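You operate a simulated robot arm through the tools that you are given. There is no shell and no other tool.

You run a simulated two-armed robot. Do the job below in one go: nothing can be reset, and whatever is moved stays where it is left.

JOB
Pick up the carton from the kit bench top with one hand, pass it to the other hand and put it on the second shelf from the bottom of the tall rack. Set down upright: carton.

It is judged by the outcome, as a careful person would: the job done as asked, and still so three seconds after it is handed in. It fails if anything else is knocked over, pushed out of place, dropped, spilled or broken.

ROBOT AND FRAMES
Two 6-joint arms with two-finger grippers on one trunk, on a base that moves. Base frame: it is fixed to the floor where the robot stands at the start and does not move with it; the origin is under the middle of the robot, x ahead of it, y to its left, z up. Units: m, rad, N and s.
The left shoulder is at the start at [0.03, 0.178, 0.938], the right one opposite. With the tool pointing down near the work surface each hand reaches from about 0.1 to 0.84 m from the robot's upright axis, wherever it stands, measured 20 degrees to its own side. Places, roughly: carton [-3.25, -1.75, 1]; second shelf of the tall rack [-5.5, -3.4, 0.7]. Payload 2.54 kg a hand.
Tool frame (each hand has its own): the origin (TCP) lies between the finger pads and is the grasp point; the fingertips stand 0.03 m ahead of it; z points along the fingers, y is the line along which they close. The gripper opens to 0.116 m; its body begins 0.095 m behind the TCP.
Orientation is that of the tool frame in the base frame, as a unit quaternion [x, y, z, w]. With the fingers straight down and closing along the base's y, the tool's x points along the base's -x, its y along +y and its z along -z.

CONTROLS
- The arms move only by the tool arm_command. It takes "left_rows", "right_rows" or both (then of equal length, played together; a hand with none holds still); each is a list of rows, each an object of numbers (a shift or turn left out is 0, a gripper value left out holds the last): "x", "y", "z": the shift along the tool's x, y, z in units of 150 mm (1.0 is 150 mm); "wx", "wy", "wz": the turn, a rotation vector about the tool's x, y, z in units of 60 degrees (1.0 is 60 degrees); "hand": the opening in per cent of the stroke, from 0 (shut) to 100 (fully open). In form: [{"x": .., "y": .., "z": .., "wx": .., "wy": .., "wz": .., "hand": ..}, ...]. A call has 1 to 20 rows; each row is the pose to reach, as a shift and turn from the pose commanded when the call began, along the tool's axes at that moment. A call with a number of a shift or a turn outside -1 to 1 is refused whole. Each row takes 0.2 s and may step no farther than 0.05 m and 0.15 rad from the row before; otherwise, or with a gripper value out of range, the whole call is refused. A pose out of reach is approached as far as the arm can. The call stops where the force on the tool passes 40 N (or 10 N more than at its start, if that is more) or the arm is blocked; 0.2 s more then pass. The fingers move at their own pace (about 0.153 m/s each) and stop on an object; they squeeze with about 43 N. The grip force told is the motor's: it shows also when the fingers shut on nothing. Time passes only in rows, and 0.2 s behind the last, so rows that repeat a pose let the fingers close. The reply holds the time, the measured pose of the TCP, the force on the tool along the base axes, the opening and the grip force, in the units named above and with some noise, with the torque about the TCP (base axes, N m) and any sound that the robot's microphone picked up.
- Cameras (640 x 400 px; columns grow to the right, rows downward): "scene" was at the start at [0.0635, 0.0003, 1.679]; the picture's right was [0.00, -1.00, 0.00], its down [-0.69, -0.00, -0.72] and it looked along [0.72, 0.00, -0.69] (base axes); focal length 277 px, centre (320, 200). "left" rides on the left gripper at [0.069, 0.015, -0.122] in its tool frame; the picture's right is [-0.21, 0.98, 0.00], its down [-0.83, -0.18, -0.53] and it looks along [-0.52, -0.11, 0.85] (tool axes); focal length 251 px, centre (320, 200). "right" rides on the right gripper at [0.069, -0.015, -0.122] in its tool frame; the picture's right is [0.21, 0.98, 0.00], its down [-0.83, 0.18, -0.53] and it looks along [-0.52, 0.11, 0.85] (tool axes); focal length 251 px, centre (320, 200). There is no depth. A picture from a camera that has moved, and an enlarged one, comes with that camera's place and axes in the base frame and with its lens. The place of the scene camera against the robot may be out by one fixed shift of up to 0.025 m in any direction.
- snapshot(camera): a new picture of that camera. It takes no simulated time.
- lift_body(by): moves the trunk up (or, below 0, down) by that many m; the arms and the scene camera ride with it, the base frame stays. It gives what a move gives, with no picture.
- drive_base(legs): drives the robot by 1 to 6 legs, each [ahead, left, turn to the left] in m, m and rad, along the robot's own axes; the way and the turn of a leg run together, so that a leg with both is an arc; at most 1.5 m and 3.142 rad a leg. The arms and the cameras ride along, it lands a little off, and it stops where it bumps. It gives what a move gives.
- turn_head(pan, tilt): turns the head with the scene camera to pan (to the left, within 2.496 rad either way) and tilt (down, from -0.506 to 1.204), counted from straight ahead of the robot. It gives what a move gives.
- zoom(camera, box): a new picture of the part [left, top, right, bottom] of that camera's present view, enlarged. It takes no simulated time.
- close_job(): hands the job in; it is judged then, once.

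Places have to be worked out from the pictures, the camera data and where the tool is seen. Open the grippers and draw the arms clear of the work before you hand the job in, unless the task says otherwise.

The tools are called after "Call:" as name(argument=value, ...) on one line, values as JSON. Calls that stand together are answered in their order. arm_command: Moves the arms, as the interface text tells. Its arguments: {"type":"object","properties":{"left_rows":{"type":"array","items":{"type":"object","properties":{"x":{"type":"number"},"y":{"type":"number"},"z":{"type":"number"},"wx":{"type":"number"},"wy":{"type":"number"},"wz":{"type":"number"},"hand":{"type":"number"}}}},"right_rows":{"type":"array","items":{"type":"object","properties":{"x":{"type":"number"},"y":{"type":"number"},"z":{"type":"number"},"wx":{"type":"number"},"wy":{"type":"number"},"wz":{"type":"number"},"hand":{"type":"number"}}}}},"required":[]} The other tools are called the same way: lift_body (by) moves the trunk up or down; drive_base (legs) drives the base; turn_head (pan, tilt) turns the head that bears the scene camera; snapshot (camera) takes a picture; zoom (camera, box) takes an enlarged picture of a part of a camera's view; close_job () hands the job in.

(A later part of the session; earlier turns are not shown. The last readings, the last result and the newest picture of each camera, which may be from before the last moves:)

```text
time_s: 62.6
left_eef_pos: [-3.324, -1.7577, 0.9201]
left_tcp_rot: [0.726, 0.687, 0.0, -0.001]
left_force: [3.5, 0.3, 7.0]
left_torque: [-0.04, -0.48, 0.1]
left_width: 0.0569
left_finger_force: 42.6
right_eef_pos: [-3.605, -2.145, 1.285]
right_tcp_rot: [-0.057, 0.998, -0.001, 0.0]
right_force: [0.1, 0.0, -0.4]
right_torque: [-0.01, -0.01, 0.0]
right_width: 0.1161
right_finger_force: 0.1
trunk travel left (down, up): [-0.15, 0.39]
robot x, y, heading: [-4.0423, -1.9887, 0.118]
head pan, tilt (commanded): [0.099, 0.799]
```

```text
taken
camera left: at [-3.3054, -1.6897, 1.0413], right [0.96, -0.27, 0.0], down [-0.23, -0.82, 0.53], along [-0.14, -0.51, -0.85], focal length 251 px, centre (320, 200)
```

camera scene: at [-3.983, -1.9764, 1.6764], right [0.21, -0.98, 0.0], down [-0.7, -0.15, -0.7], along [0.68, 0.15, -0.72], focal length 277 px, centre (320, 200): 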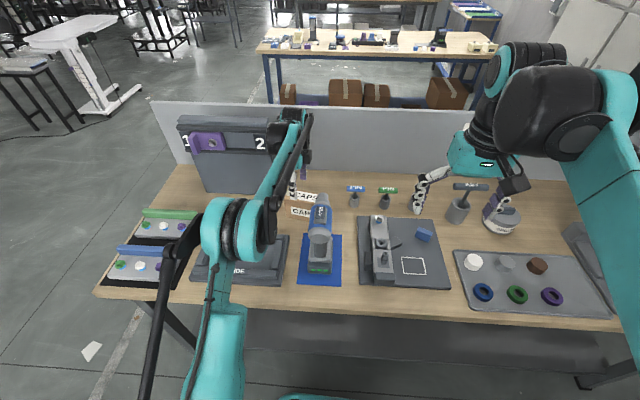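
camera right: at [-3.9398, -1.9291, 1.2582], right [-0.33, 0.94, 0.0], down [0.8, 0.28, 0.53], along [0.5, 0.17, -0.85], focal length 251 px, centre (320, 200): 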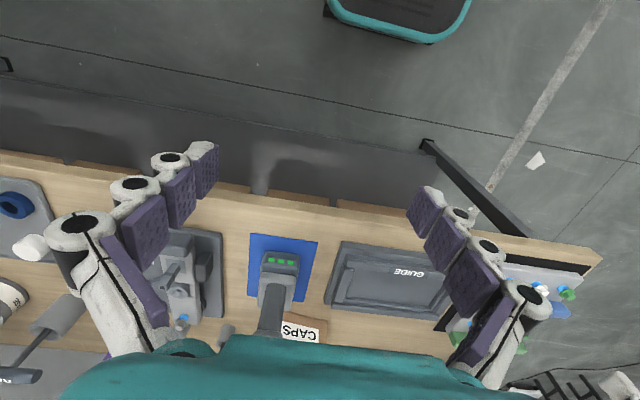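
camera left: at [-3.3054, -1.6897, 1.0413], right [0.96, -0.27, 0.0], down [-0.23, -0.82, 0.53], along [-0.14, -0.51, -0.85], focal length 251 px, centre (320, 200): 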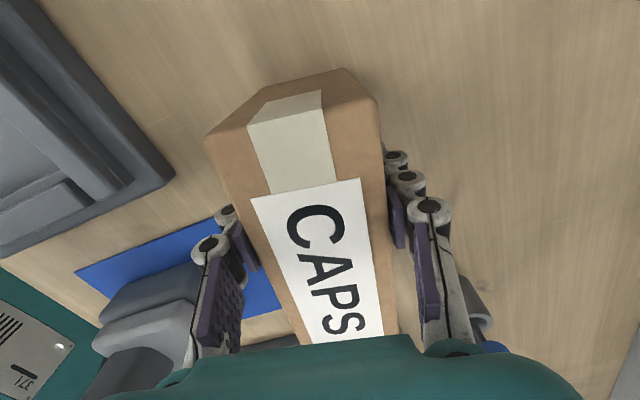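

The grip holds at 0.057 m width with 43 N. I lift straight up 6 cm first to see that the carton comes along.

Call:
arm_command(left_rows=[{"z": -0.1}, {"z": -0.2}, {"z": -0.3}, {"z": -0.4}, {"z": -0.4}])

Call:
snapshot(camera="left")

Call:
zoom(camera="scene", box=[220, 150, 380, 290])

```text
time_s: 63.8
left_eef_pos: [-3.3234, -1.7577, 0.9797]
left_tcp_rot: [0.726, 0.688, 0.0, 0.0]
left_force: [0.6, -0.6, -3.1]
left_torque: [0.07, 0.01, 0.01]
left_width: 0.0573
left_finger_force: 43.0
right_eef_pos: [-3.6043, -2.144, 1.2846]
right_tcp_rot: [-0.057, 0.998, 0.0, 0.0]
right_force: [0.1, 0.2, 0.1]
right_torque: [0.0, 0.0, 0.02]
right_width: 0.1157
right_finger_force: 0.0
trunk travel left (down, up): [-0.15, 0.39]
robot x, y, heading: [-4.0421, -1.9926, 0.116]
head pan, tilt (commanded): [0.099, 0.799]
```

```text
taken
camera left: at [-3.3053, -1.6895, 1.1006], right [0.96, -0.27, 0.0], down [-0.23, -0.81, 0.53], along [-0.14, -0.51, -0.85], focal length 251 px, centre (320, 200)
```

left: 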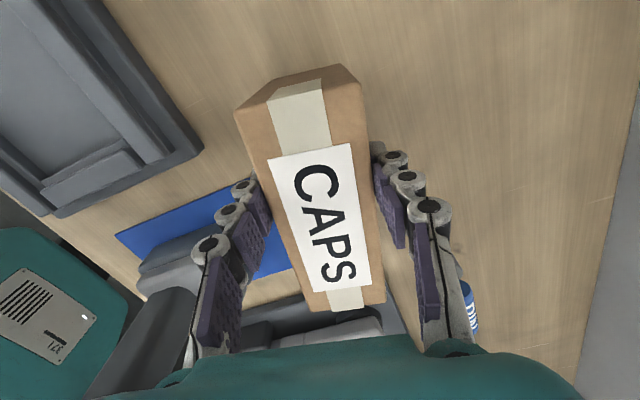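

```text
2.86 times, centred on (300, 220) of scene
camera zoom: at [-3.9829, -1.9763, 1.6764], right [0.21, -0.98, 0.0], down [-0.7, -0.15, -0.7], along [0.68, 0.15, -0.72], focal length 791 px, centre (377, 143)
```

zoom: 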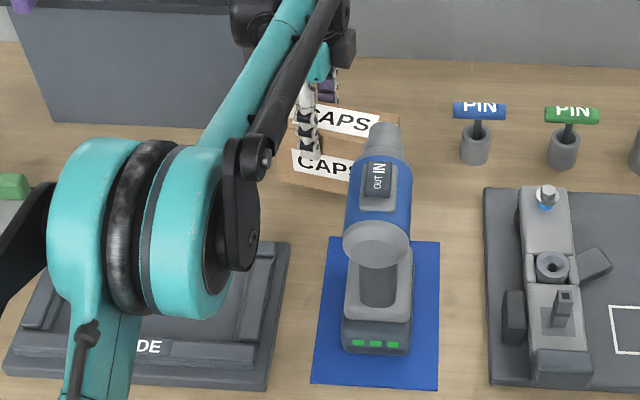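

The carton seems to have come up less than the hand and to tilt; I check closely before doing anything else.

Call:
zoom(camera="scene", box=[265, 175, 345, 235])

Call:
zoom(camera="left", box=[160, 50, 480, 350])

Call:
snapshot(camera="right")

```text
6.67 times, centred on (305, 205) of scene
camera zoom: at [-3.9829, -1.9763, 1.6764], right [0.21, -0.98, 0.0], down [-0.7, -0.15, -0.7], along [0.68, 0.15, -0.72], focal length 1847 px, centre (420, 167)
```

zoom: 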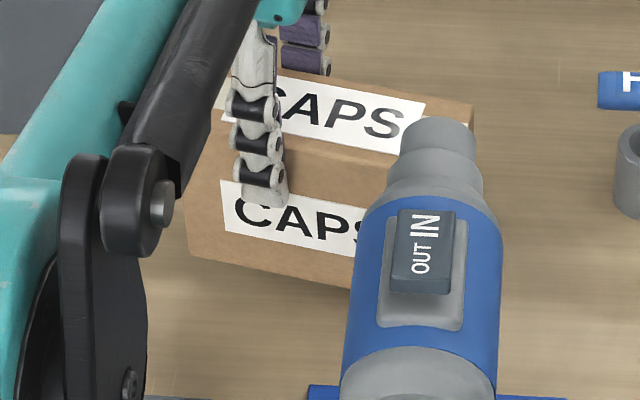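

```text
1.33 times, centred on (320, 200) of left
camera zoom: at [-3.3053, -1.6895, 1.1006], right [0.96, -0.27, 0.0], down [-0.23, -0.81, 0.53], along [-0.14, -0.51, -0.85], focal length 335 px, centre (320, 200)
```

zoom: 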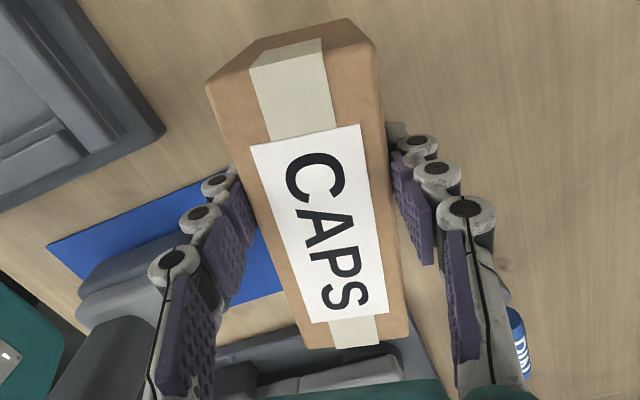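

```text
taken
camera right: at [-3.6705, -2.167, 1.4078], right [-0.32, 0.95, 0.0], down [0.8, 0.27, 0.53], along [0.5, 0.17, -0.85], focal length 251 px, centre (320, 200)
```

right: 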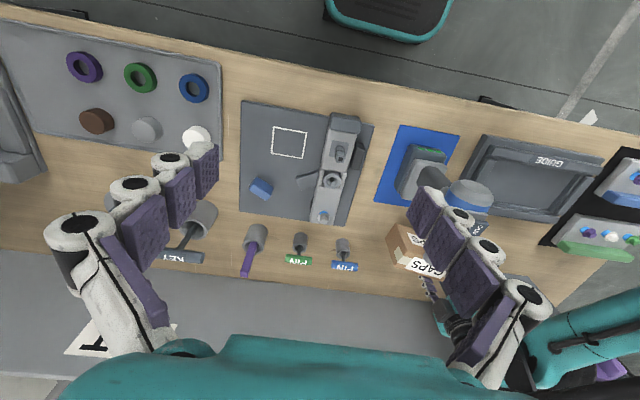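

Compared with before, the carton has risen only about 2 cm for 6 cm of hand travel, so it slid in the grip. I hold still for a moment and look again to see whether it is stable now.

Call:
arm_command(left_rows=[{"hand": 0}, {"hand": 0}, {"hand": 0}])

Call:
zoom(camera="scene", box=[265, 175, 345, 235])

Call:
snapshot(camera="left")

```text
time_s: 64.6
left_eef_pos: [-3.3236, -1.7574, 0.9803]
left_tcp_rot: [0.726, 0.688, 0.001, 0.0]
left_force: [0.0, 0.3, -3.7]
left_torque: [0.09, 0.01, -0.01]
left_width: 0.0571
left_finger_force: 42.6
right_eef_pos: [-3.6044, -2.1445, 1.2854]
right_tcp_rot: [-0.057, 0.998, 0.001, 0.0]
right_force: [-0.6, 0.0, 0.5]
right_torque: [-0.02, 0.02, 0.01]
right_width: 0.116
right_finger_force: 0.1
trunk travel left (down, up): [-0.15, 0.39]
robot x, y, heading: [-4.0489, -1.9916, 0.11]
head pan, tilt (commanded): [0.099, 0.799]
```

```text
6.67 times, centred on (305, 205) of scene
camera zoom: at [-3.9832, -1.9764, 1.6764], right [0.21, -0.98, 0.0], down [-0.7, -0.15, -0.7], along [0.68, 0.15, -0.72], focal length 1847 px, centre (420, 167)
```

zoom: 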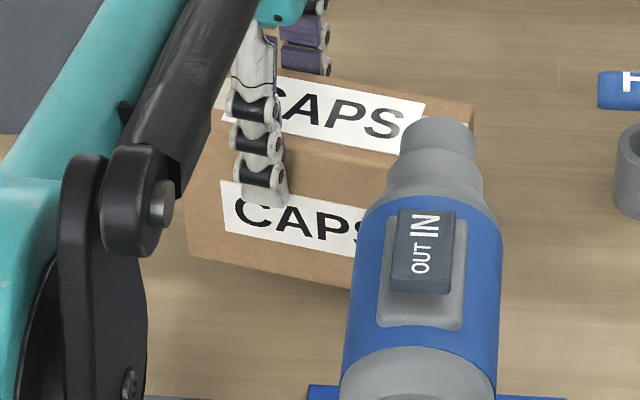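

```text
taken
camera left: at [-3.3054, -1.6896, 1.1006], right [0.96, -0.27, 0.0], down [-0.23, -0.81, 0.53], along [-0.14, -0.51, -0.85], focal length 251 px, centre (320, 200)
```

left: 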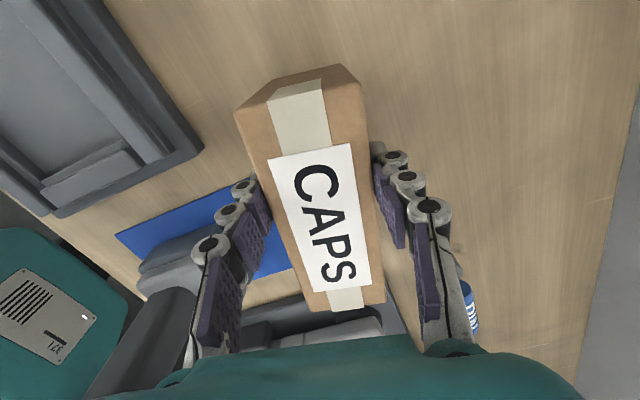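

The carton is steady now, upright, but held only by its top 3.5 cm. I set it back on the bench (2.7 cm down) and open, to regrip deeper.

Call:
arm_command(left_rows=[{"z": 0.05, "hand": 0}, {"z": 0.1}, {"z": 0.15}, {"z": 0.18}, {"z": 0.18}, {"z": 0.18, "hand": 60}, {"z": 0.18, "hand": 80}, {"z": 0.18, "hand": 80}])

Call:
snapshot(camera="left")

Call:
zoom(camera="scene", box=[265, 175, 345, 235])

```text
time_s: 66.4
left_eef_pos: [-3.3249, -1.7577, 0.9533]
left_tcp_rot: [0.726, 0.688, 0.0, 0.0]
left_force: [-0.1, 0.8, -1.3]
left_torque: [0.03, -0.03, -0.02]
left_width: 0.0929
left_finger_force: 0.1
right_eef_pos: [-3.6043, -2.1448, 1.2846]
right_tcp_rot: [-0.057, 0.998, 0.0, 0.0]
right_force: [-0.3, 0.2, 0.2]
right_torque: [0.01, -0.06, -0.01]
right_width: 0.1162
right_finger_force: 0.2
trunk travel left (down, up): [-0.15, 0.39]
robot x, y, heading: [-4.0453, -1.9906, 0.109]
head pan, tilt (commanded): [0.099, 0.799]
```

```text
taken
camera left: at [-3.3058, -1.6896, 1.0738], right [0.96, -0.27, 0.0], down [-0.23, -0.81, 0.53], along [-0.14, -0.51, -0.85], focal length 251 px, centre (320, 200)
```

left: 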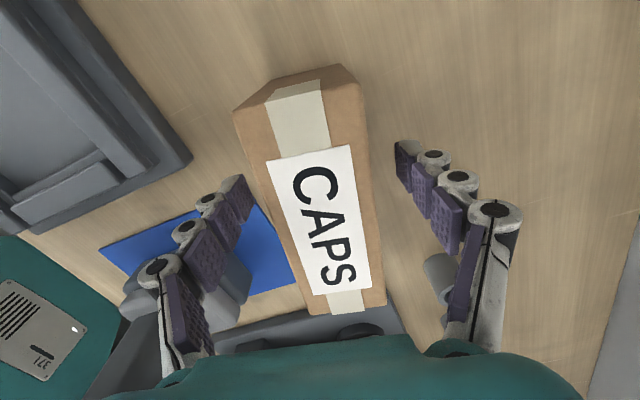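

```text
6.67 times, centred on (305, 205) of scene
camera zoom: at [-3.9839, -1.9766, 1.6764], right [0.21, -0.98, 0.0], down [-0.7, -0.15, -0.7], along [0.68, 0.15, -0.72], focal length 1847 px, centre (420, 167)
```

zoom: 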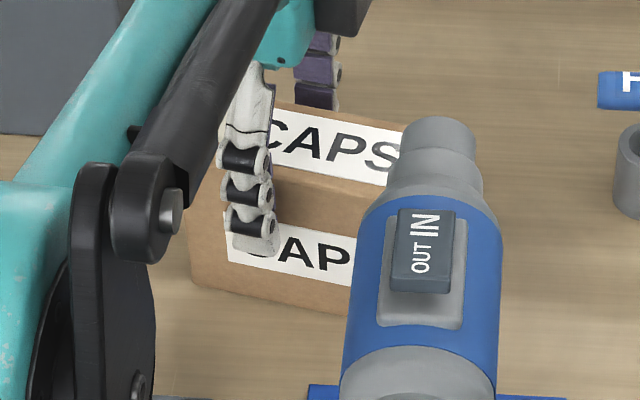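

The carton stands on the bench again, upright. I go down to z≈0.905 (fingertips about 1.5 cm above the bench), close, wait, then lift slowly.

Call:
arm_command(left_rows=[{"z": 0.1, "hand": 80}, {"z": 0.2}, {"z": 0.27}, {"z": 0.32}, {"z": 0.32, "hand": 40}, {"z": 0.32, "hand": 0}, {"z": 0.32}, {"z": 0.32}, {"z": 0.32}, {"z": 0.32}])

Call:
snapshot(camera="left")

Call:
zoom(camera="scene", box=[265, 175, 345, 235])

```text
time_s: 68.6
left_eef_pos: [-3.324, -1.7576, 0.9046]
left_tcp_rot: [0.726, 0.688, 0.0, 0.0]
left_force: [3.1, 0.4, 5.3]
left_torque: [0.02, 0.15, -0.01]
left_width: 0.0571
left_finger_force: 43.1
right_eef_pos: [-3.6055, -2.1438, 1.2845]
right_tcp_rot: [-0.057, 0.998, 0.0, -0.001]
right_force: [-0.5, 0.0, 0.4]
right_torque: [-0.03, -0.02, 0.0]
right_width: 0.116
right_finger_force: 0.1
trunk travel left (down, up): [-0.15, 0.39]
robot x, y, heading: [-4.0415, -1.9928, 0.117]
head pan, tilt (commanded): [0.099, 0.799]
```

```text
taken
camera left: at [-3.3056, -1.6895, 1.0252], right [0.96, -0.27, 0.0], down [-0.23, -0.82, 0.53], along [-0.14, -0.51, -0.85], focal length 251 px, centre (320, 200)
```

left: 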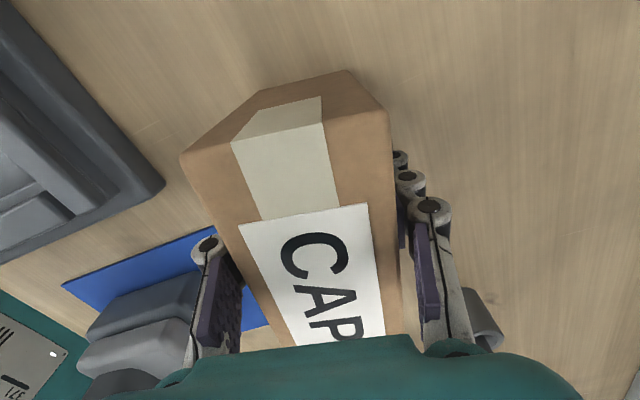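

```text
6.67 times, centred on (305, 205) of scene
camera zoom: at [-3.984, -1.9767, 1.6765], right [0.21, -0.98, 0.0], down [-0.7, -0.15, -0.7], along [0.68, 0.15, -0.72], focal length 1847 px, centre (420, 167)
```

zoom: 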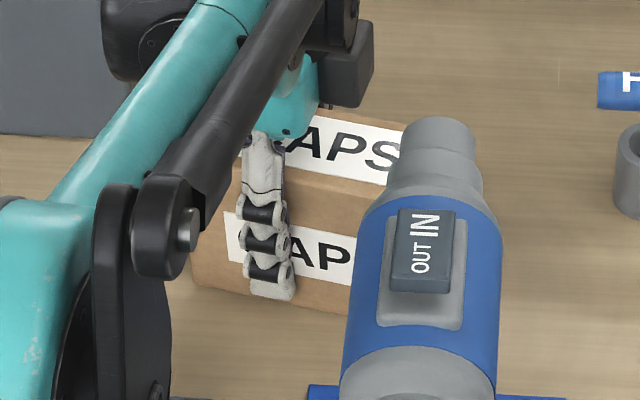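

Now the fingers hold it deep. I lift slowly 3 cm and check for slip.

Call:
arm_command(left_rows=[{"z": -0.02, "hand": 0}, {"z": -0.04}, {"z": -0.06}, {"z": -0.08}, {"z": -0.1}, {"z": -0.12}, {"z": -0.14}, {"z": -0.16}, {"z": -0.18}, {"z": -0.2}])

Call:
snapshot(camera="left")

Call:
zoom(camera="scene", box=[265, 175, 345, 235])

```text
time_s: 70.8
left_eef_pos: [-3.3236, -1.7575, 0.9353]
left_tcp_rot: [0.726, 0.688, -0.001, 0.0]
left_force: [-0.1, 0.5, -3.1]
left_torque: [0.1, 0.02, 0.0]
left_width: 0.0572
left_finger_force: 42.9
right_eef_pos: [-3.6049, -2.1456, 1.2839]
right_tcp_rot: [-0.057, 0.998, 0.0, -0.001]
right_force: [0.8, 0.3, -0.5]
right_torque: [0.0, 0.0, 0.04]
right_width: 0.116
right_finger_force: 0.0
trunk travel left (down, up): [-0.15, 0.39]
robot x, y, heading: [-4.0448, -1.9932, 0.109]
head pan, tilt (commanded): [0.099, 0.799]
```

```text
taken
camera left: at [-3.3059, -1.6897, 1.0556], right [0.96, -0.27, 0.0], down [-0.23, -0.81, 0.53], along [-0.14, -0.51, -0.85], focal length 251 px, centre (320, 200)
```

left: 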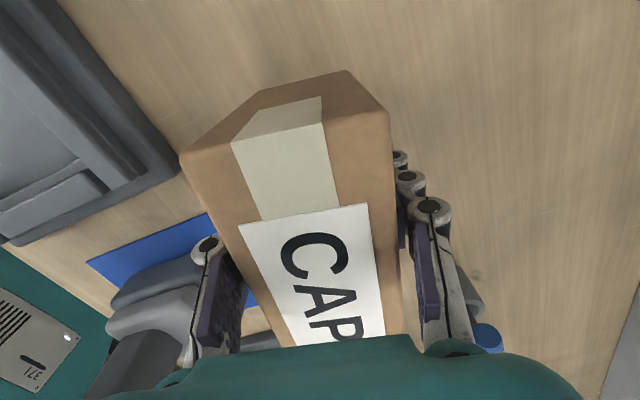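

```text
6.67 times, centred on (305, 205) of scene
camera zoom: at [-3.9833, -1.9765, 1.6764], right [0.21, -0.98, 0.0], down [-0.7, -0.15, -0.7], along [0.68, 0.15, -0.72], focal length 1847 px, centre (420, 167)
```

zoom: 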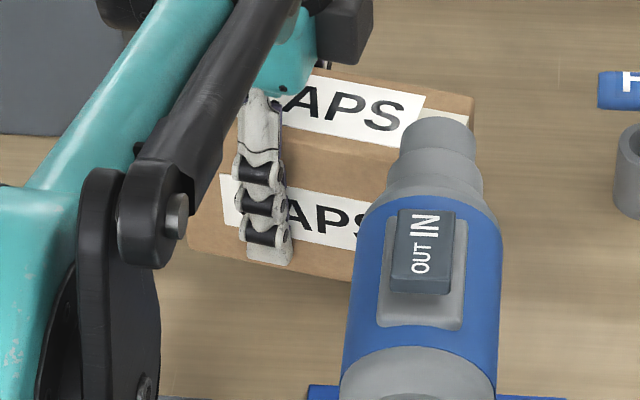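

No slip at all this time: carton and hand rose together. I raise a further 6 cm at slightly higher speed and check again.

Call:
arm_command(left_rows=[{"z": -0.03, "hand": 0}, {"z": -0.07}, {"z": -0.12}, {"z": -0.17}, {"z": -0.22}, {"z": -0.27}, {"z": -0.32}, {"z": -0.36}, {"z": -0.39}, {"z": -0.4}])

Call:
snapshot(camera="left")

Call:
snapshot(camera="scene")

```text
time_s: 73.0
left_eef_pos: [-3.3247, -1.7586, 0.9955]
left_tcp_rot: [0.726, 0.688, -0.001, -0.001]
left_force: [0.2, -0.8, -2.8]
left_torque: [0.08, 0.0, 0.01]
left_width: 0.0569
left_finger_force: 43.3
right_eef_pos: [-3.6046, -2.1457, 1.2844]
right_tcp_rot: [-0.057, 0.998, 0.0, 0.001]
right_force: [0.4, 0.8, 0.3]
right_torque: [-0.01, -0.03, 0.02]
right_width: 0.116
right_finger_force: 0.0
trunk travel left (down, up): [-0.15, 0.39]
robot x, y, heading: [-4.0429, -1.9892, 0.112]
head pan, tilt (commanded): [0.099, 0.799]
```

```text
taken
camera left: at [-3.3058, -1.6894, 1.1156], right [0.96, -0.27, 0.0], down [-0.23, -0.81, 0.53], along [-0.14, -0.51, -0.85], focal length 251 px, centre (320, 200)
```

left: 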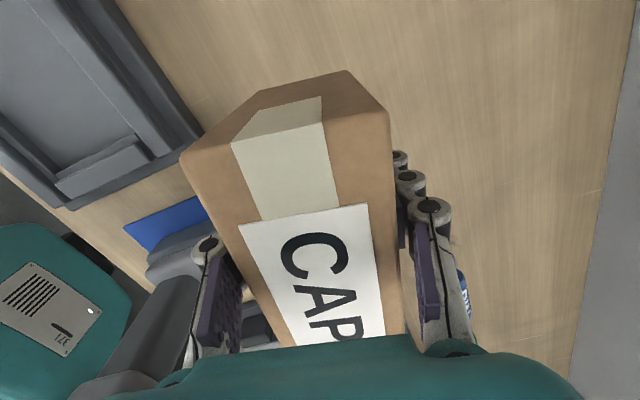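

```text
taken
camera scene: at [-3.9832, -1.9764, 1.6764], right [0.21, -0.98, 0.0], down [-0.7, -0.15, -0.7], along [0.68, 0.15, -0.72], focal length 277 px, centre (320, 200)
```

scene: 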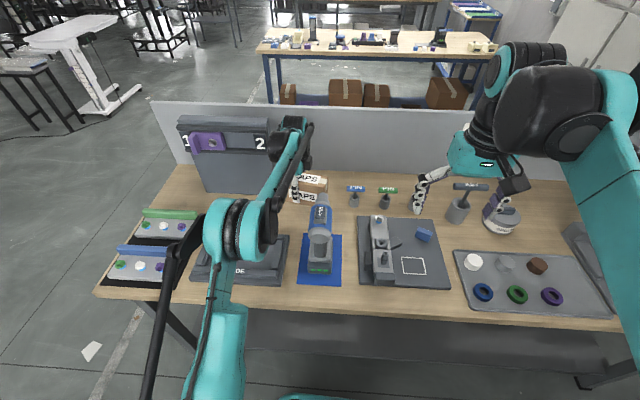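

Still no slip. I raise the trunk a little (5 cm) to see whether the carton stays put with that motion.

Call:
lift_body(by=0.05)

Call:
snapshot(camera="left")

```text
time_s: 73.9
left_eef_pos: [-3.3253, -1.7575, 1.046]
left_tcp_rot: [0.726, 0.688, 0.0, 0.0]
left_force: [0.4, -0.4, -3.3]
left_torque: [0.08, -0.01, 0.02]
left_width: 0.0573
left_finger_force: 43.1
right_eef_pos: [-3.6041, -2.1453, 1.3342]
right_tcp_rot: [-0.057, 0.998, -0.001, 0.001]
right_force: [1.1, -0.5, -0.7]
right_torque: [-0.03, 0.02, 0.02]
right_width: 0.1164
right_finger_force: 0.3
trunk travel left (down, up): [-0.2, 0.34]
robot x, y, heading: [-4.0431, -1.9913, 0.114]
head pan, tilt (commanded): [0.099, 0.799]
```

```text
taken
camera left: at [-3.3055, -1.6894, 1.1652], right [0.96, -0.27, 0.0], down [-0.23, -0.81, 0.53], along [-0.14, -0.51, -0.85], focal length 251 px, centre (320, 200)
```

left: 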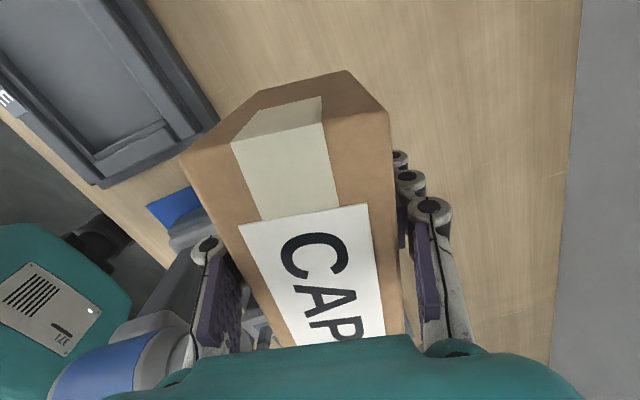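

The carton sits unchanged in the grip. I raise the trunk another 0.2 m so that the carton clears the screwdriver before backing off.

Call:
lift_body(by=0.2)

Call:
snapshot(camera="left")

Call:
snapshot(camera="scene")

```text
time_s: 76.1
left_eef_pos: [-3.3243, -1.7589, 1.2456]
left_tcp_rot: [0.726, 0.688, 0.0, 0.0]
left_force: [-1.0, 0.1, -3.6]
left_torque: [0.06, 0.0, -0.03]
left_width: 0.0571
left_finger_force: 42.6
right_eef_pos: [-3.605, -2.145, 1.534]
right_tcp_rot: [-0.056, 0.998, 0.0, 0.0]
right_force: [0.9, 0.6, 0.2]
right_torque: [0.01, 0.0, 0.01]
right_width: 0.1161
right_finger_force: 0.0
trunk travel left (down, up): [-0.4, 0.14]
robot x, y, heading: [-4.0425, -1.988, 0.113]
head pan, tilt (commanded): [0.099, 0.799]
```

```text
taken
camera left: at [-3.3055, -1.6894, 1.3652], right [0.96, -0.27, 0.0], down [-0.23, -0.81, 0.53], along [-0.14, -0.51, -0.85], focal length 251 px, centre (320, 200)
```

left: 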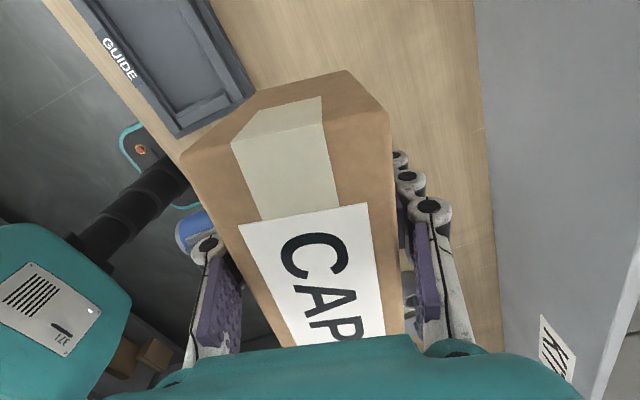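

```text
taken
camera scene: at [-3.983, -1.9764, 1.9263], right [0.21, -0.98, 0.0], down [-0.7, -0.15, -0.7], along [0.68, 0.15, -0.72], focal length 277 px, centre (320, 200)
```

scene: 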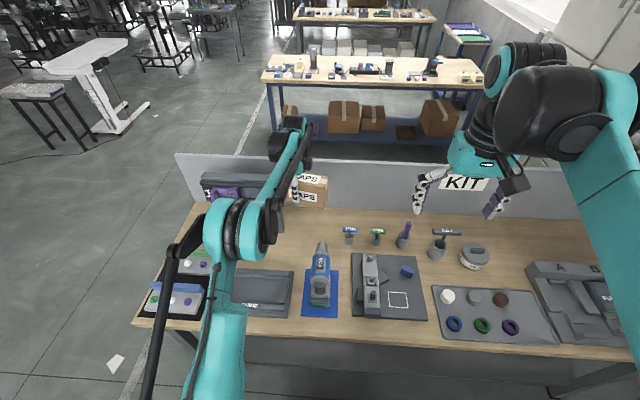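

The carton is well above everything on the bench. I back off a short 0.1 m first and check the grip.

Call:
drive_base(legs=[[-0.1, 0, 0]])

Call:
snapshot(camera="left")

```text
time_s: 77.2
left_eef_pos: [-3.4221, -1.7678, 1.2457]
left_tcp_rot: [0.726, 0.688, -0.001, 0.0]
left_force: [-0.3, 0.1, -3.5]
left_torque: [0.06, -0.03, -0.01]
left_width: 0.0571
left_finger_force: 42.7
right_eef_pos: [-3.7034, -2.156, 1.5349]
right_tcp_rot: [-0.056, 0.998, 0.0, 0.0]
right_force: [-0.9, -0.2, 0.7]
right_torque: [-0.01, -0.05, 0.01]
right_width: 0.1159
right_finger_force: 0.1
trunk travel left (down, up): [-0.4, 0.14]
robot x, y, heading: [-4.144, -2.0025, 0.112]
head pan, tilt (commanded): [0.099, 0.799]
```

```text
taken
camera left: at [-3.4035, -1.701, 1.3656], right [0.96, -0.27, 0.0], down [-0.23, -0.81, 0.53], along [-0.14, -0.51, -0.85], focal length 251 px, centre (320, 200)
```

left: 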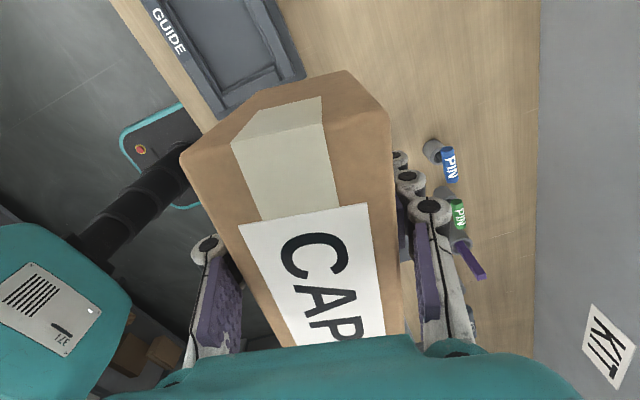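

The grip is unaffected by driving. I back off a further 0.33 m into the free aisle for the handover.

Call:
drive_base(legs=[[-0.33, 0, 0]])

Call:
turn_head(pan=0.0, tilt=0.7)

Call:
snapshot(camera="scene")

```text
time_s: 79.4
left_eef_pos: [-3.7533, -1.807, 1.2442]
left_tcp_rot: [0.727, 0.687, 0.0, -0.001]
left_force: [0.0, 0.4, -3.8]
left_torque: [0.1, -0.02, -0.01]
left_width: 0.057
left_finger_force: 42.6
right_eef_pos: [-4.0351, -2.1931, 1.5352]
right_tcp_rot: [-0.055, 0.998, 0.0, 0.0]
right_force: [-0.5, -0.2, -0.7]
right_torque: [0.01, -0.06, -0.02]
right_width: 0.1159
right_finger_force: 0.0
trunk travel left (down, up): [-0.4, 0.14]
robot x, y, heading: [-4.4754, -2.0396, 0.108]
head pan, tilt (commanded): [0.099, 0.799]
```

```text
time_s: 80.1
left_eef_pos: [-3.7537, -1.8076, 1.2462]
left_tcp_rot: [0.726, 0.687, 0.0, -0.001]
left_force: [-0.7, 0.0, -3.1]
left_torque: [0.11, -0.02, 0.01]
left_width: 0.0571
left_finger_force: 43.4
right_eef_pos: [-4.0358, -2.1945, 1.5347]
right_tcp_rot: [-0.056, 0.998, 0.0, 0.0]
right_force: [0.0, 0.3, 0.2]
right_torque: [-0.03, -0.05, 0.02]
right_width: 0.1158
right_finger_force: 0.1
trunk travel left (down, up): [-0.4, 0.14]
robot x, y, heading: [-4.4732, -2.0366, 0.105]
head pan, tilt (commanded): [0.0, 0.7]
```

```text
taken
camera scene: at [-4.4089, -2.0323, 1.9347], right [0.11, -0.99, 0.0], down [-0.64, -0.07, -0.76], along [0.76, 0.08, -0.64], focal length 277 px, centre (320, 200)
```

scene: 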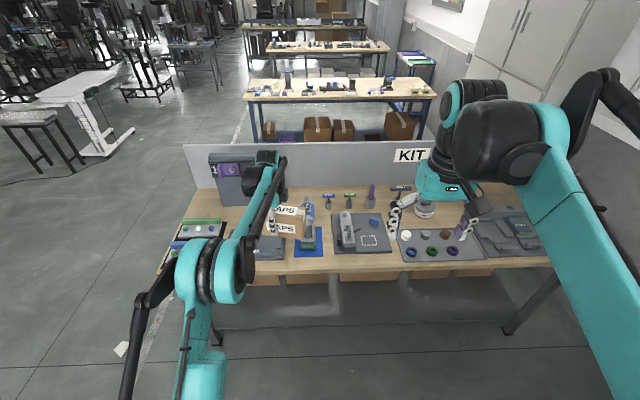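

I now have the carton in free space. I pull the left hand in slowly (half way) and at the same time turn the right hand toward pointing left.

Call:
arm_command(left_rows=[{"x": -0.012, "y": -0.02, "hand": 0}, {"x": -0.035, "y": -0.06}, {"x": -0.075, "y": -0.13}, {"x": -0.115, "y": -0.2}, {"x": -0.155, "y": -0.27}, {"x": -0.195, "y": -0.34}, {"x": -0.235, "y": -0.41}, {"x": -0.275, "y": -0.48}, {"x": -0.315, "y": -0.55}, {"x": -0.355, "y": -0.62}, {"x": -0.39, "y": -0.68}, {"x": -0.415, "y": -0.72}, {"x": -0.43, "y": -0.745}], right_rows=[{"wz": -0.05, "hand": 100}, {"wz": -0.1}, {"wz": -0.15}, {"wz": -0.2}, {"wz": -0.25}, {"wz": -0.3}, {"wz": -0.35}, {"wz": -0.4}, {"wz": -0.45}, {"wz": -0.5}, {"wz": -0.55}, {"wz": -0.61}, {"wz": -0.67}])

Call:
snapshot(camera="left")

Call:
snapshot(camera="scene")

```text
time_s: 82.9
left_eef_pos: [-3.8693, -1.8663, 1.2462]
left_tcp_rot: [0.728, 0.686, 0.0, -0.001]
left_force: [-0.2, 0.7, -2.7]
left_torque: [0.1, -0.02, -0.02]
left_width: 0.057
left_finger_force: 43.0
right_eef_pos: [-4.035, -2.1946, 1.5346]
right_tcp_rot: [-0.396, 0.918, 0.0, 0.0]
right_force: [0.4, -0.2, -0.1]
right_torque: [-0.01, 0.0, 0.01]
right_width: 0.1161
right_finger_force: 0.0
trunk travel left (down, up): [-0.4, 0.14]
robot x, y, heading: [-4.4759, -2.0419, 0.108]
head pan, tilt (commanded): [0.0, 0.7]
```

```text
taken
camera left: at [-3.8506, -1.798, 1.3657], right [0.96, -0.27, 0.0], down [-0.23, -0.81, 0.53], along [-0.14, -0.51, -0.85], focal length 251 px, centre (320, 200)
```

left: 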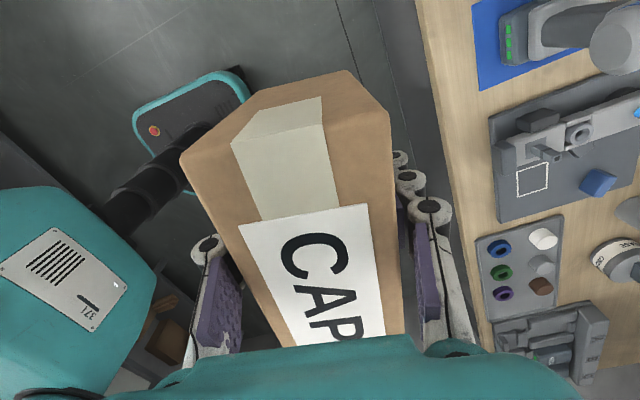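

```text
taken
camera scene: at [-4.4081, -2.0323, 1.9347], right [0.11, -0.99, 0.0], down [-0.64, -0.07, -0.76], along [0.76, 0.08, -0.64], focal length 277 px, centre (320, 200)
```

scene: 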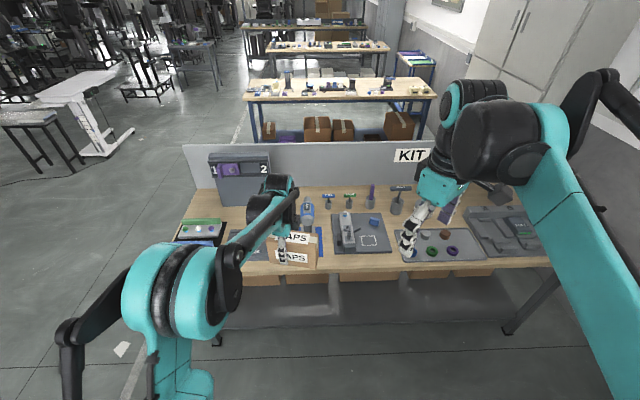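

The carton stays fixed in the grip. I do the second half of both moves.

Call:
arm_command(left_rows=[{"x": -0.012, "y": -0.02, "hand": 0}, {"x": -0.035, "y": -0.06}, {"x": -0.075, "y": -0.13}, {"x": -0.115, "y": -0.2}, {"x": -0.155, "y": -0.27}, {"x": -0.195, "y": -0.34}, {"x": -0.235, "y": -0.41}, {"x": -0.275, "y": -0.48}, {"x": -0.315, "y": -0.55}, {"x": -0.355, "y": -0.62}, {"x": -0.39, "y": -0.68}, {"x": -0.415, "y": -0.72}, {"x": -0.43, "y": -0.745}], right_rows=[{"wz": -0.05, "hand": 100}, {"wz": -0.1}, {"wz": -0.15}, {"wz": -0.2}, {"wz": -0.25}, {"wz": -0.3}, {"wz": -0.35}, {"wz": -0.4}, {"wz": -0.45}, {"wz": -0.5}, {"wz": -0.55}, {"wz": -0.61}, {"wz": -0.67}])

Call:
snapshot(camera="left")

Call:
snapshot(camera="right")

Call:
snapshot(camera="scene")

```text
time_s: 85.7
left_eef_pos: [-3.9857, -1.9235, 1.245]
left_tcp_rot: [0.727, 0.687, 0.0, 0.0]
left_force: [0.4, 0.9, -3.2]
left_torque: [0.04, -0.01, -0.02]
left_width: 0.0571
left_finger_force: 42.5
right_eef_pos: [-4.0347, -2.1945, 1.5339]
right_tcp_rot: [-0.687, 0.727, 0.0, 0.0]
right_force: [-0.6, -0.4, 0.5]
right_torque: [0.01, -0.01, 0.02]
right_width: 0.1161
right_finger_force: 0.1
trunk travel left (down, up): [-0.4, 0.14]
robot x, y, heading: [-4.4747, -2.0363, 0.112]
head pan, tilt (commanded): [0.0, 0.7]
```

```text
taken
camera left: at [-3.9657, -1.856, 1.365], right [0.96, -0.27, 0.0], down [-0.23, -0.81, 0.53], along [-0.14, -0.51, -0.85], focal length 251 px, centre (320, 200)
```

left: 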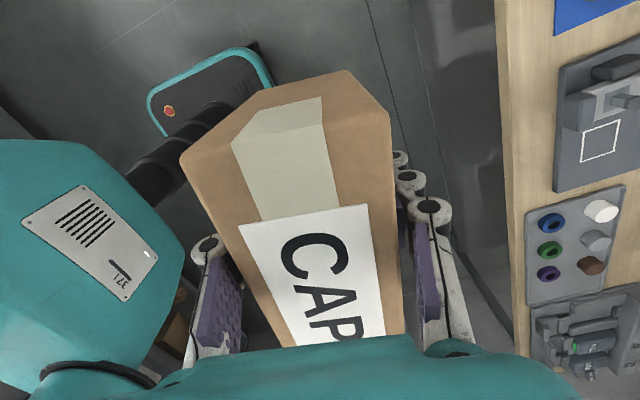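

```text
taken
camera right: at [-4.0234, -2.2636, 1.6581], right [-0.99, -0.16, 0.0], down [-0.13, 0.83, 0.53], along [-0.08, 0.53, -0.85], focal length 251 px, centre (320, 200)
```

right: 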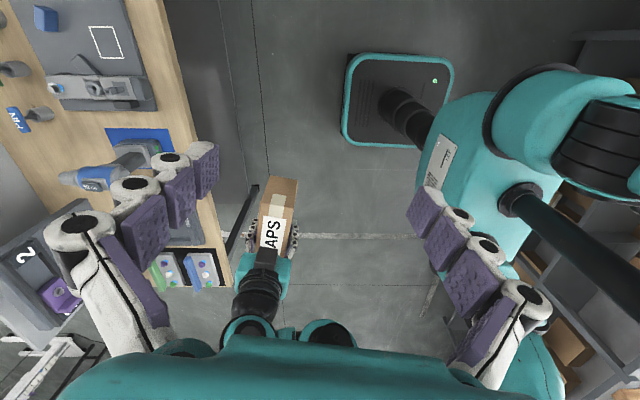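

```text
taken
camera scene: at [-4.4082, -2.0325, 1.9347], right [0.11, -0.99, 0.0], down [-0.64, -0.07, -0.76], along [0.76, 0.08, -0.64], focal length 277 px, centre (320, 200)
```

scene: 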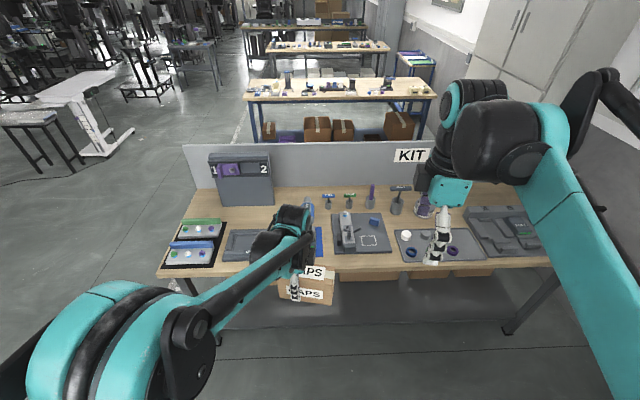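

Right hand is at the wanted yaw (1.514) and its camera sees the carton held by the left hand. I pitch the right hand 50° so that it points left and 40° below level.

Call:
arm_command(right_rows=[{"wy": -0.1, "hand": 100}, {"wy": -0.2}, {"wy": -0.3}, {"wy": -0.4}, {"wy": -0.5}, {"wy": -0.6}, {"wy": -0.7}, {"wy": -0.78}, {"wy": -0.833}])

Call:
snapshot(camera="right")

Call:
snapshot(camera="scene")

```text
time_s: 87.7
left_eef_pos: [-3.9838, -1.9247, 1.2435]
left_tcp_rot: [0.726, 0.687, 0.0, 0.0]
left_force: [-0.1, -0.7, -3.1]
left_torque: [0.1, -0.01, 0.01]
left_width: 0.0571
left_finger_force: 42.3
right_eef_pos: [-4.0343, -2.1948, 1.5346]
right_tcp_rot: [-0.622, 0.659, 0.289, 0.308]
right_force: [-0.1, 0.4, -0.9]
right_torque: [-0.01, 0.01, -0.01]
right_width: 0.1159
right_finger_force: 0.0
trunk travel left (down, up): [-0.4, 0.14]
robot x, y, heading: [-4.474, -2.0393, 0.109]
head pan, tilt (commanded): [0.0, 0.7]
```

```text
taken
camera right: at [-4.027, -2.3324, 1.5614], right [-0.98, -0.08, -0.16], down [-0.17, 0.13, 0.98], along [-0.06, 0.99, -0.14], focal length 251 px, centre (320, 200)
```

right: 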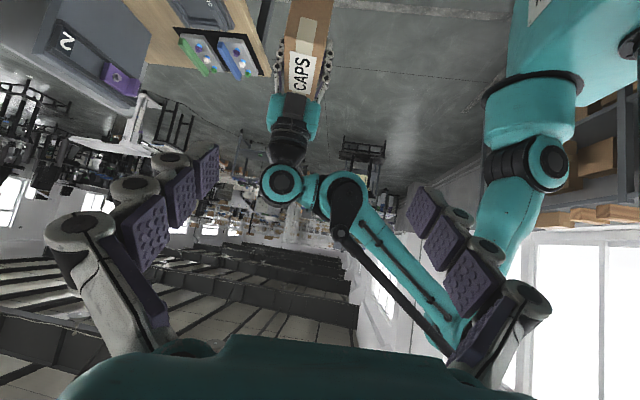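

```text
taken
camera scene: at [-4.4078, -2.0327, 1.9347], right [0.11, -0.99, 0.0], down [-0.64, -0.07, -0.76], along [0.76, 0.08, -0.64], focal length 277 px, centre (320, 200)
```

scene: 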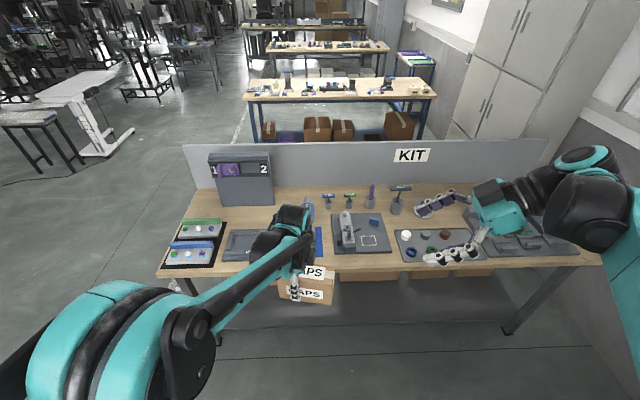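

The right hand points left and down as wanted. I bring it in line with the carton's right end, stopping well short of it.

Call:
arm_command(right_rows=[{"x": 0.06, "y": -0.03, "z": 0.1, "hand": 100}, {"x": 0.12, "y": -0.055, "z": 0.2}, {"x": 0.18, "y": -0.08, "z": 0.3}, {"x": 0.24, "y": -0.11, "z": 0.4}, {"x": 0.3, "y": -0.137, "z": 0.5}, {"x": 0.36, "y": -0.164, "z": 0.6}, {"x": 0.42, "y": -0.19, "z": 0.7}, {"x": 0.486, "y": -0.219, "z": 0.8}])

Call:
snapshot(camera="right")

Call:
snapshot(camera="scene")

```text
time_s: 89.5
left_eef_pos: [-3.9842, -1.924, 1.2448]
left_tcp_rot: [0.727, 0.687, 0.001, 0.0]
left_force: [-0.5, 0.6, -4.2]
left_torque: [0.05, 0.03, -0.01]
left_width: 0.057
left_finger_force: 43.1
right_eef_pos: [-3.9989, -2.1508, 1.4017]
right_tcp_rot: [-0.623, 0.658, 0.291, 0.307]
right_force: [0.4, 0.0, -0.1]
right_torque: [0.0, 0.04, 0.0]
right_width: 0.116
right_finger_force: 0.1
trunk travel left (down, up): [-0.4, 0.14]
robot x, y, heading: [-4.4735, -2.041, 0.107]
head pan, tilt (commanded): [0.0, 0.7]
```

```text
taken
camera right: at [-3.9912, -2.2894, 1.4279], right [-0.98, -0.08, -0.16], down [-0.17, 0.13, 0.98], along [-0.06, 0.99, -0.14], focal length 251 px, centre (320, 200)
```

right: 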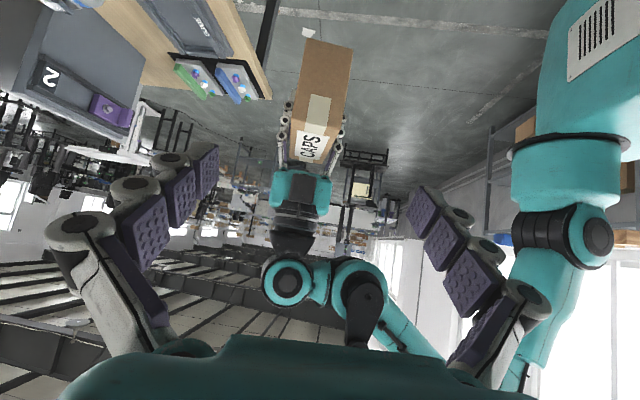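

```text
taken
camera scene: at [-4.4072, -2.0324, 1.9346], right [0.11, -0.99, 0.0], down [-0.64, -0.07, -0.76], along [0.76, 0.08, -0.64], focal length 277 px, centre (320, 200)
```

scene: 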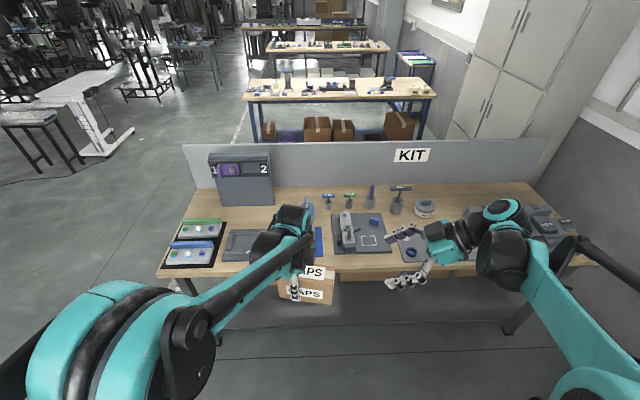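

The right camera sees the carton's right end and the left hand beyond it. I enlarge to verify the alignment before approaching.

Call:
zoom(camera="right", box=[240, 20, 400, 180])

Call:
zoom(camera="scene", box=[250, 190, 470, 320])

```text
2.50 times, centred on (320, 100) of right
camera zoom: at [-3.9912, -2.2894, 1.4279], right [-0.98, -0.08, -0.16], down [-0.17, 0.13, 0.98], along [-0.06, 0.99, -0.14], focal length 629 px, centre (320, 450)
```

zoom: 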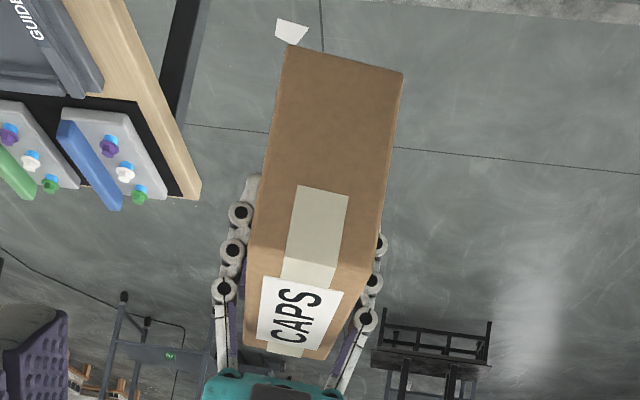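

```text
2.91 times, centred on (360, 255) of scene
camera zoom: at [-4.4072, -2.0324, 1.9346], right [0.11, -0.99, 0.0], down [-0.64, -0.07, -0.76], along [0.76, 0.08, -0.64], focal length 806 px, centre (204, 40)
```

zoom: 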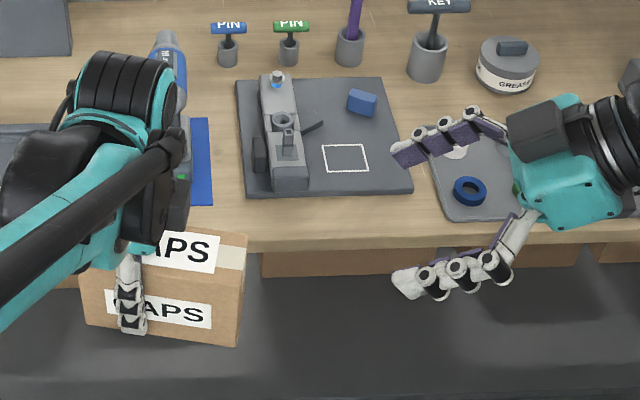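

The right camera's corners agree within 3 mm with where I computed the carton. I advance along the right hand's axis 0.107 m, leaving about 11 cm to the grasp.

Call:
arm_command(right_rows=[{"z": 0.09, "hand": 100}, {"z": 0.18}, {"z": 0.27}, {"z": 0.36}, {"z": 0.45}, {"z": 0.54}, {"z": 0.63}, {"z": 0.715}])

Call:
snapshot(camera="right")

Call:
zoom(camera="scene", box=[230, 190, 450, 320])

Call:
snapshot(camera="left")

```text
time_s: 91.3
left_eef_pos: [-3.9846, -1.9243, 1.2442]
left_tcp_rot: [0.727, 0.687, 0.0, 0.0]
left_force: [0.0, 0.0, -3.8]
left_torque: [0.05, 0.03, 0.02]
left_width: 0.0573
left_finger_force: 43.1
right_eef_pos: [-3.9949, -2.069, 1.3333]
right_tcp_rot: [-0.622, 0.659, 0.29, 0.308]
right_force: [-0.1, -0.5, 0.0]
right_torque: [0.0, -0.01, 0.01]
right_width: 0.116
right_finger_force: 0.0
trunk travel left (down, up): [-0.4, 0.14]
robot x, y, heading: [-4.4758, -2.0352, 0.111]
head pan, tilt (commanded): [0.0, 0.7]
```

```text
taken
camera right: at [-3.9877, -2.2068, 1.3596], right [-0.98, -0.08, -0.16], down [-0.17, 0.13, 0.98], along [-0.06, 0.99, -0.14], focal length 251 px, centre (320, 200)
```

right: 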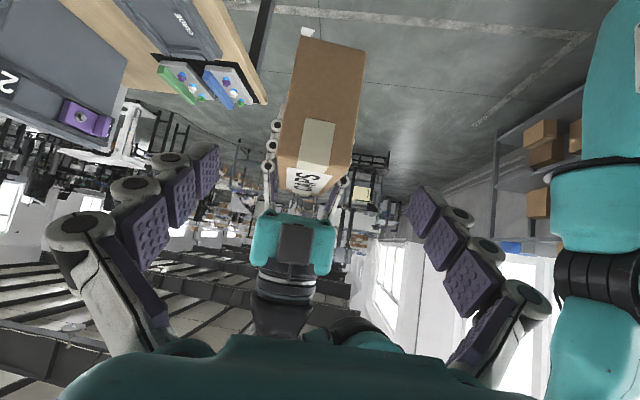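

```text
2.91 times, centred on (340, 255) of scene
camera zoom: at [-4.4076, -2.032, 1.9347], right [0.11, -0.99, 0.0], down [-0.64, -0.07, -0.76], along [0.76, 0.08, -0.64], focal length 806 px, centre (262, 40)
```

zoom: 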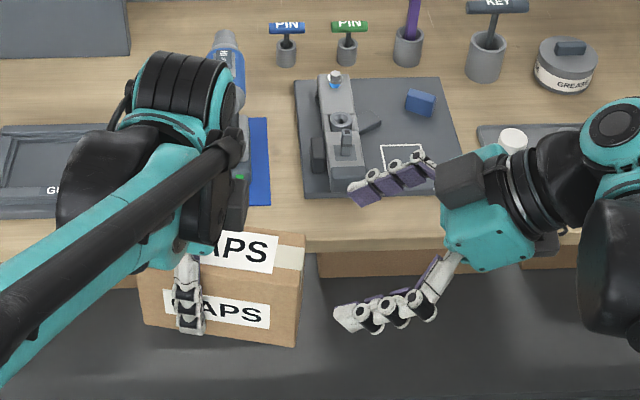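

```text
taken
camera left: at [-3.9653, -1.8556, 1.3649], right [0.96, -0.27, 0.0], down [-0.23, -0.81, 0.53], along [-0.14, -0.51, -0.85], focal length 251 px, centre (320, 200)
```

left: 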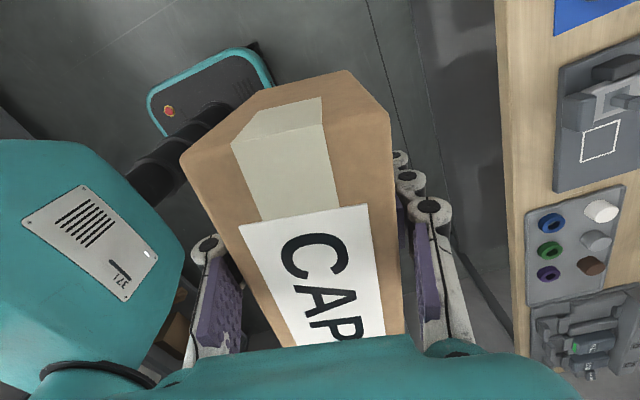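

Alignment is good (within about 2 mm of 29 mm clearance each side). I advance the remaining 0.113 m slowly, still fully open.

Call:
arm_command(right_rows=[{"z": 0.08, "hand": 100}, {"z": 0.16}, {"z": 0.24}, {"z": 0.32}, {"z": 0.4}, {"z": 0.48}, {"z": 0.56}, {"z": 0.64}, {"z": 0.7}, {"z": 0.75}])

Call:
snapshot(camera="right")

Call:
zoom(camera="scene", box=[230, 190, 450, 320])

Call:
snapshot(camera="left")

```text
time_s: 93.5
left_eef_pos: [-3.9827, -1.9248, 1.2439]
left_tcp_rot: [0.727, 0.687, 0.001, 0.0]
left_force: [-0.5, 0.9, -3.4]
left_torque: [0.05, 0.01, 0.05]
left_width: 0.0572
left_finger_force: 42.6
right_eef_pos: [-3.9897, -1.9831, 1.2601]
right_tcp_rot: [-0.623, 0.659, 0.289, 0.307]
right_force: [0.1, -0.5, 0.9]
right_torque: [-0.02, 0.0, -0.02]
right_width: 0.1161
right_finger_force: 0.1
trunk travel left (down, up): [-0.4, 0.14]
robot x, y, heading: [-4.4725, -2.0337, 0.111]
head pan, tilt (commanded): [0.0, 0.7]
```

```text
taken
camera right: at [-3.9825, -2.1213, 1.2867], right [-0.98, -0.08, -0.16], down [-0.17, 0.13, 0.98], along [-0.06, 0.99, -0.14], focal length 251 px, centre (320, 200)
```

right: 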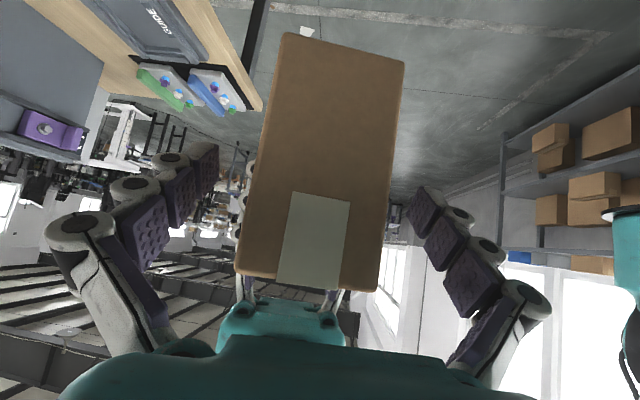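

```text
2.91 times, centred on (340, 255) of scene
camera zoom: at [-4.4077, -2.0321, 1.9347], right [0.11, -0.99, 0.0], down [-0.64, -0.07, -0.76], along [0.76, 0.08, -0.64], focal length 806 px, centre (262, 40)
```

zoom: 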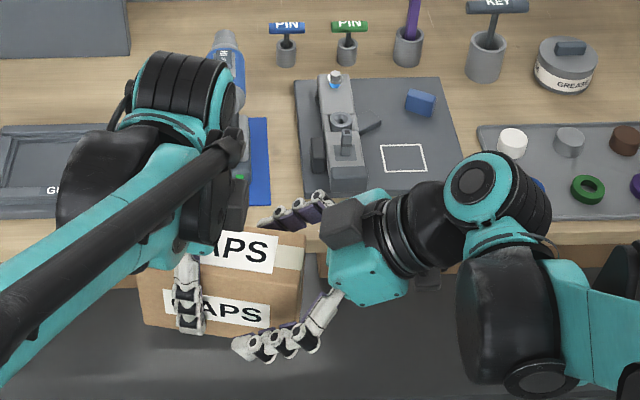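

```text
taken
camera left: at [-3.9654, -1.8557, 1.3649], right [0.96, -0.27, 0.0], down [-0.23, -0.81, 0.53], along [-0.14, -0.51, -0.85], focal length 251 px, centre (320, 200)
```

left: 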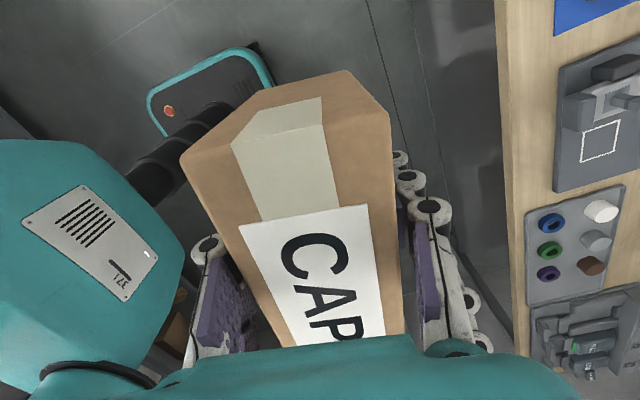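

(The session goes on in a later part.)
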